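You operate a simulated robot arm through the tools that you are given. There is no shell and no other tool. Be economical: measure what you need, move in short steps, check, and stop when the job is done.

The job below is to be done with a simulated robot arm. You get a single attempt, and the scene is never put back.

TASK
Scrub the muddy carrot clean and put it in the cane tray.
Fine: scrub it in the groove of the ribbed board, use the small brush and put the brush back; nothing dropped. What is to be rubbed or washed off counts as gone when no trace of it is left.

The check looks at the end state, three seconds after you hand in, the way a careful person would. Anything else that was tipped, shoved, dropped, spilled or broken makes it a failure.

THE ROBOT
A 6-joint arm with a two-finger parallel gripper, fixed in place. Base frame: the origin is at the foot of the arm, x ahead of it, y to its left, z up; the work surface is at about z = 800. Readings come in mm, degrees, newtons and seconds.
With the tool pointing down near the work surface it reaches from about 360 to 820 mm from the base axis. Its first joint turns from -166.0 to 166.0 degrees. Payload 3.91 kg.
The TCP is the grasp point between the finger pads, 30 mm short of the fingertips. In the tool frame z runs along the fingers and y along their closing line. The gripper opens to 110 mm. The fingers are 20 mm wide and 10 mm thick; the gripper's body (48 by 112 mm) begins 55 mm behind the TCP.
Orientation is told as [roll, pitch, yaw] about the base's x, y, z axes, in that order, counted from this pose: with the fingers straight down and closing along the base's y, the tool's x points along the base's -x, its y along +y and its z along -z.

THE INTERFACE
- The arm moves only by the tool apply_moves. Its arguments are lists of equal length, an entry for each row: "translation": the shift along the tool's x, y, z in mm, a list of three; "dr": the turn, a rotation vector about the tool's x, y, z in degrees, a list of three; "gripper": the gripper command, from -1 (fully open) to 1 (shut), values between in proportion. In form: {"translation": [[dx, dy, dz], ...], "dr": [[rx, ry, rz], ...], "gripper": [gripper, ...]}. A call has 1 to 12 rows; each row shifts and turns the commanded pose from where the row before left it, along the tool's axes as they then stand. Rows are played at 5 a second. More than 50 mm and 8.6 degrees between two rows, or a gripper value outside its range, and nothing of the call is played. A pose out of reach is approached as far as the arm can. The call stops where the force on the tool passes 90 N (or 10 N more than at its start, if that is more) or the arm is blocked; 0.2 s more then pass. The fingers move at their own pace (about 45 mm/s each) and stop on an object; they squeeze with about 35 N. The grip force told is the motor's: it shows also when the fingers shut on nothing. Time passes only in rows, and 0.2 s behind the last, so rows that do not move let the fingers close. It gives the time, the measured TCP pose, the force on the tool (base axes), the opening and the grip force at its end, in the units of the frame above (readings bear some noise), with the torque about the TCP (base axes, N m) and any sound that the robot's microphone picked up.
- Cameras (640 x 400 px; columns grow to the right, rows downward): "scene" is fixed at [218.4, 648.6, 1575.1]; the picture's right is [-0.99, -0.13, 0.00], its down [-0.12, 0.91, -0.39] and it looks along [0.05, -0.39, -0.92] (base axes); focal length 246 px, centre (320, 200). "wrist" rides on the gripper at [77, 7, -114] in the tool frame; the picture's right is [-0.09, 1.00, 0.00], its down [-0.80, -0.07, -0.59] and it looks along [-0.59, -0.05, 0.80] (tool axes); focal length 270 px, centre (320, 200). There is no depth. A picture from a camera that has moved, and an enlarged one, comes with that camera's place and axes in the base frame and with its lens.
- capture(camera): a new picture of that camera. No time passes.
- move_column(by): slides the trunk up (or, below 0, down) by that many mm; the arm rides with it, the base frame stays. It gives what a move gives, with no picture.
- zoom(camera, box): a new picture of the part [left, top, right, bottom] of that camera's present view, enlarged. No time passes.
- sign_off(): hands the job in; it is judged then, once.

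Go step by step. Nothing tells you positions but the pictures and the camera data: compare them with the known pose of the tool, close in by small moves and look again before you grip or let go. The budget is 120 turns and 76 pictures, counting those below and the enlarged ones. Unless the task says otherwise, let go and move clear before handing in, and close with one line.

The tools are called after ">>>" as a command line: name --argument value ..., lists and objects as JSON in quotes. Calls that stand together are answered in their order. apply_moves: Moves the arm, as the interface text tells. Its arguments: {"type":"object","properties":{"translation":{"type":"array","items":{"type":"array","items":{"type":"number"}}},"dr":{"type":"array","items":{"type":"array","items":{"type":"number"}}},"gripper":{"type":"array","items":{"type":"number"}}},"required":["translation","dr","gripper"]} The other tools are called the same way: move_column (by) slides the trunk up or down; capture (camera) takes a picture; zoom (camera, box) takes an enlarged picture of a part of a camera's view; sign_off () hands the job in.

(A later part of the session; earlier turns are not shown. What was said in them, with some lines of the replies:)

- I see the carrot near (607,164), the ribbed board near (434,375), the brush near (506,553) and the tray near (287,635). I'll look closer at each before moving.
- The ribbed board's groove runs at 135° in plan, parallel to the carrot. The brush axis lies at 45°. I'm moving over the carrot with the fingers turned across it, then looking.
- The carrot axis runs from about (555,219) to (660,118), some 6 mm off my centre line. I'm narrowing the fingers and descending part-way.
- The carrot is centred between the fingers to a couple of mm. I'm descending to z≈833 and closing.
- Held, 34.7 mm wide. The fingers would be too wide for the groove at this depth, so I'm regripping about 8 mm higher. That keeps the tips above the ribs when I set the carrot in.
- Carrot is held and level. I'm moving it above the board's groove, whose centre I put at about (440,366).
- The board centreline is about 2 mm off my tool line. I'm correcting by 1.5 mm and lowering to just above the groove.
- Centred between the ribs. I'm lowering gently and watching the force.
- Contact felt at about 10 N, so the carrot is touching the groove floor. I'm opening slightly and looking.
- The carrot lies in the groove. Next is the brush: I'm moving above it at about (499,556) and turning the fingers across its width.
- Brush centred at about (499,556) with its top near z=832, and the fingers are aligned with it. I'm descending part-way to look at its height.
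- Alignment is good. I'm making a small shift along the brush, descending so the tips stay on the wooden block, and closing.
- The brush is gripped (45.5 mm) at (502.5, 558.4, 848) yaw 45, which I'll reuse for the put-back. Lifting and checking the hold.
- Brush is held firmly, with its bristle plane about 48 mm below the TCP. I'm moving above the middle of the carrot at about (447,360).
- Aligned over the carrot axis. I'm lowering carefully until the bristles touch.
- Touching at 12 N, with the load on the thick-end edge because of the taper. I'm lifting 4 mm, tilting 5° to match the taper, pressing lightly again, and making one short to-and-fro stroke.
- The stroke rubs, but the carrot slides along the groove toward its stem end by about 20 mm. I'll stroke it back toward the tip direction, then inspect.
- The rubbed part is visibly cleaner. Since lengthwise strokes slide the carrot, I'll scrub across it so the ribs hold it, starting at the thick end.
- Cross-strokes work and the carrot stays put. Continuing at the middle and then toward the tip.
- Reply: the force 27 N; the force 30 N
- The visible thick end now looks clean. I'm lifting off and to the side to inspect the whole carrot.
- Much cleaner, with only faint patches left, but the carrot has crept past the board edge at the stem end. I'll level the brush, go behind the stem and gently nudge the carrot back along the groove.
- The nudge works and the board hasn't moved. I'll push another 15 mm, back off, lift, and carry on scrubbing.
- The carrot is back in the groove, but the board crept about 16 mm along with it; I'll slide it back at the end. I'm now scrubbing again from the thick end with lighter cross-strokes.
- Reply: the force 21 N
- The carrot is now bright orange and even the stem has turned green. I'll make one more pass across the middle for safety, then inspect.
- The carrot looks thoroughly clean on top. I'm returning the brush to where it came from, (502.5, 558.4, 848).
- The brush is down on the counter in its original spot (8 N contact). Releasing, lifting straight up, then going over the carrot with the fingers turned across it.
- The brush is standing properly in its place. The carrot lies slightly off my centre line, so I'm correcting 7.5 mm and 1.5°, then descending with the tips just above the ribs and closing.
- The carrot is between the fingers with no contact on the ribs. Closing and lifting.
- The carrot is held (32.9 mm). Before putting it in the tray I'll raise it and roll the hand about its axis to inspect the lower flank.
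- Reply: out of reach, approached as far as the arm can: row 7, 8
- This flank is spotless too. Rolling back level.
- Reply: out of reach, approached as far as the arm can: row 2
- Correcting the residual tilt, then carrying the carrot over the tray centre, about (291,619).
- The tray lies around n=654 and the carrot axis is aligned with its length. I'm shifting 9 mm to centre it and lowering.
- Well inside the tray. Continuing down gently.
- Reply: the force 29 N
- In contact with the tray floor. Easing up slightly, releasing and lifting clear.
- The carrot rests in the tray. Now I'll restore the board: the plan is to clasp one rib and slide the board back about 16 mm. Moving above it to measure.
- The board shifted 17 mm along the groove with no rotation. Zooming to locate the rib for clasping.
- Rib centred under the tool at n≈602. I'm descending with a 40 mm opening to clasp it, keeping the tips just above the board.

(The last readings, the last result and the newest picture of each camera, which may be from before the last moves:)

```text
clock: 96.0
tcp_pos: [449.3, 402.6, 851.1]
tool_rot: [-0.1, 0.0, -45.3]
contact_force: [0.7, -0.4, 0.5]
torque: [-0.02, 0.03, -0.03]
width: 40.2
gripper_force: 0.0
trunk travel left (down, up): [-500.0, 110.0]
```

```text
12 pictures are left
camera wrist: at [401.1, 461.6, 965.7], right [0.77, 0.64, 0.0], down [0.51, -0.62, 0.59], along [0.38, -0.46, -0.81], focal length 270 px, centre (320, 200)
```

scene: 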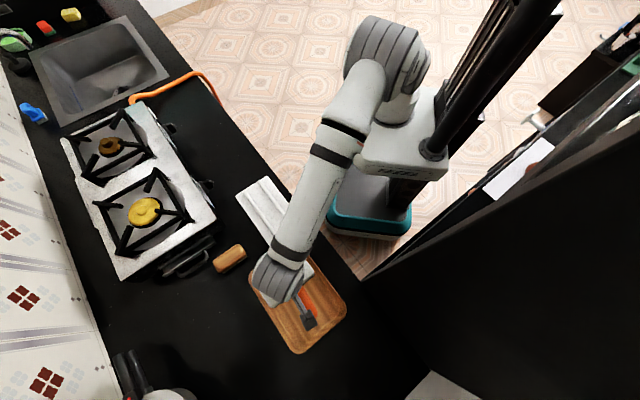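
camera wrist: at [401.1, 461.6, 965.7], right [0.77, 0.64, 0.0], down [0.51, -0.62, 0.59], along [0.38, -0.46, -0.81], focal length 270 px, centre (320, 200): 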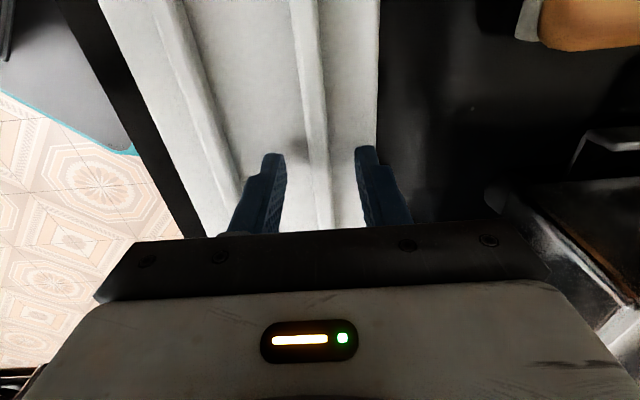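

Fingers straddle the rib nicely. Going down a hair, closing on it, and sliding the board back 17 mm in small steps.

>>> apply_moves --translation '[[0, 0, 1.5], [0, 0, 0], [0, 0, 0], [0, 0, 0]]' --dr '[[0, 0, 0], [0, 0, 0], [0, 0, 0], [0, 0, 0]]' --gripper '[0.27, 1, 1, 1]'

>>> apply_moves --translation '[[-4, 0, 0], [-4, 0, 0], [-4, 0, 0], [-5, 0, 0], [0, 0, 0]]' --dr '[[0, 0, 0], [0, 0, 0], [0, 0, 0], [0, 0, 0], [0, 0, 0]]' --gripper '[1, 1, 1, 1, 1]'

>>> zoom --camera "scene" --box '[200, 165, 320, 255]'

```text
clock: 97.0
tcp_pos: [450.1, 403.6, 850.2]
tool_rot: [-0.1, 0.1, -45.4]
contact_force: [0.4, -0.4, 0.6]
torque: [-0.05, -0.01, 0.27]
width: 11.6
gripper_force: 34.6
trunk travel left (down, up): [-500.0, 110.0]
```

```text
clock: 98.2
tcp_pos: [462.2, 391.7, 849.3]
tool_rot: [-0.1, 0.1, -45.3]
contact_force: [-0.7, 1.0, 0.1]
torque: [0.03, -0.03, -0.01]
width: 11.7
gripper_force: 34.8
trunk travel left (down, up): [-500.0, 110.0]
```

```text
4.44 times, centred on (260, 210) of scene
camera zoom: at [218.4, 648.6, 1575.1], right [-0.99, -0.13, 0.0], down [-0.12, 0.91, -0.39], along [0.05, -0.39, -0.92], focal length 1094 px, centre (587, 156)
```

zoom: 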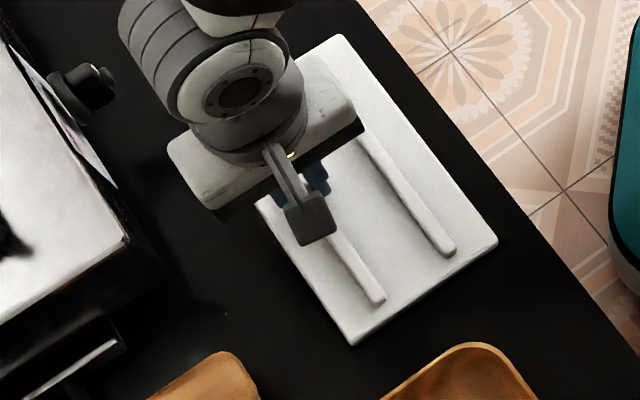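

The board's corners are back at their original pixels. Releasing the rib and retreating clear.

>>> apply_moves --translation '[[0, 0, 0], [0, 0, 0], [0, 0, -20], [0, 0, -45], [0, 0, -45], [-30, -20, -20], [-30, -20, 0], [-30, -20, 0], [-30, -20, 0], [0, 0, 0]]' --dr '[[0, 0, 0], [0, 0, 0], [0, 0, 0], [0, 0, 0], [0, 0, 0], [0, 0, 0], [0, 0, 0], [0, 0, 0], [0, 0, 0], [0, 0, 0]]' --gripper '[0.4, 0.3, 0.3, 0.3, 0.3, 0.3, 0.3, 0.3, 0.3, 0.3]'

>>> capture --camera "scene"

>>> zoom --camera "scene" --box '[240, 235, 360, 360]'

>>> zoom --camera "scene" --box '[200, 160, 310, 280]'

```text
clock: 100.4
tcp_pos: [491.3, 248.4, 979.4]
tool_rot: [-0.1, 0.2, -45.2]
contact_force: [0.5, -0.2, -0.7]
torque: [-0.02, 0.02, 0.01]
width: 38.6
gripper_force: 0.1
trunk travel left (down, up): [-500.0, 110.0]
```

```text
10 pictures are left
```

scene: 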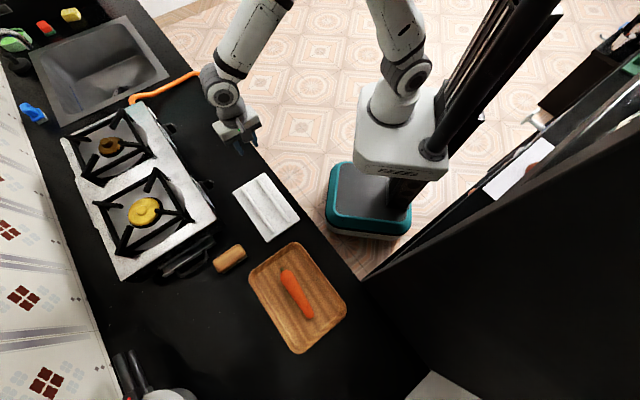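

```text
3.20 times, centred on (300, 298) of scene
camera zoom: at [218.4, 648.6, 1575.1], right [-0.99, -0.13, 0.0], down [-0.12, 0.91, -0.39], along [0.05, -0.39, -0.92], focal length 788 px, centre (384, -112)
```

zoom: 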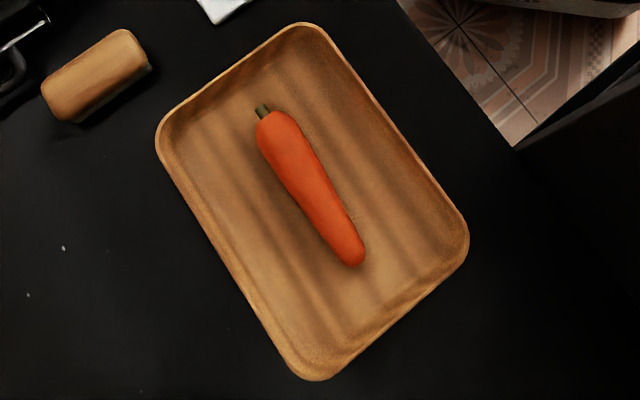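

```text
3.33 times, centred on (255, 220) of scene
camera zoom: at [218.4, 648.6, 1575.1], right [-0.99, -0.13, 0.0], down [-0.12, 0.91, -0.39], along [0.05, -0.39, -0.92], focal length 821 px, centre (537, 133)
```

zoom: 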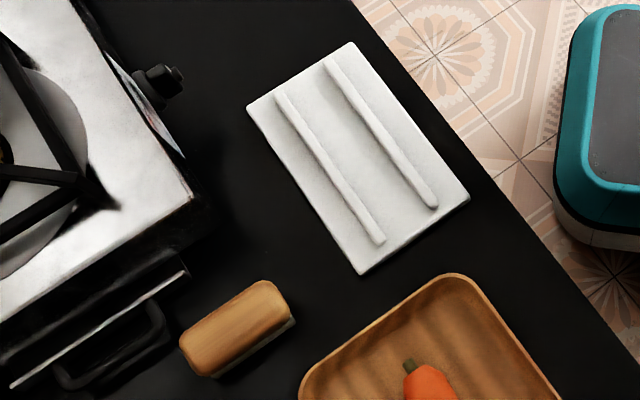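

The carrot is clean and resting in the tray. The brush and board are back in place and the arm is clear, so I'm handing in.

>>> sign_off

```text
The job is handed in.
```

The carrot was scrubbed in the groove of the ribbed board until no mud showed from any side I could view, and it now lies in the cane tray. I couldn't see straight onto its underside. The brush is back in its place; the board slid about 17 mm during scrubbing and I moved it back.
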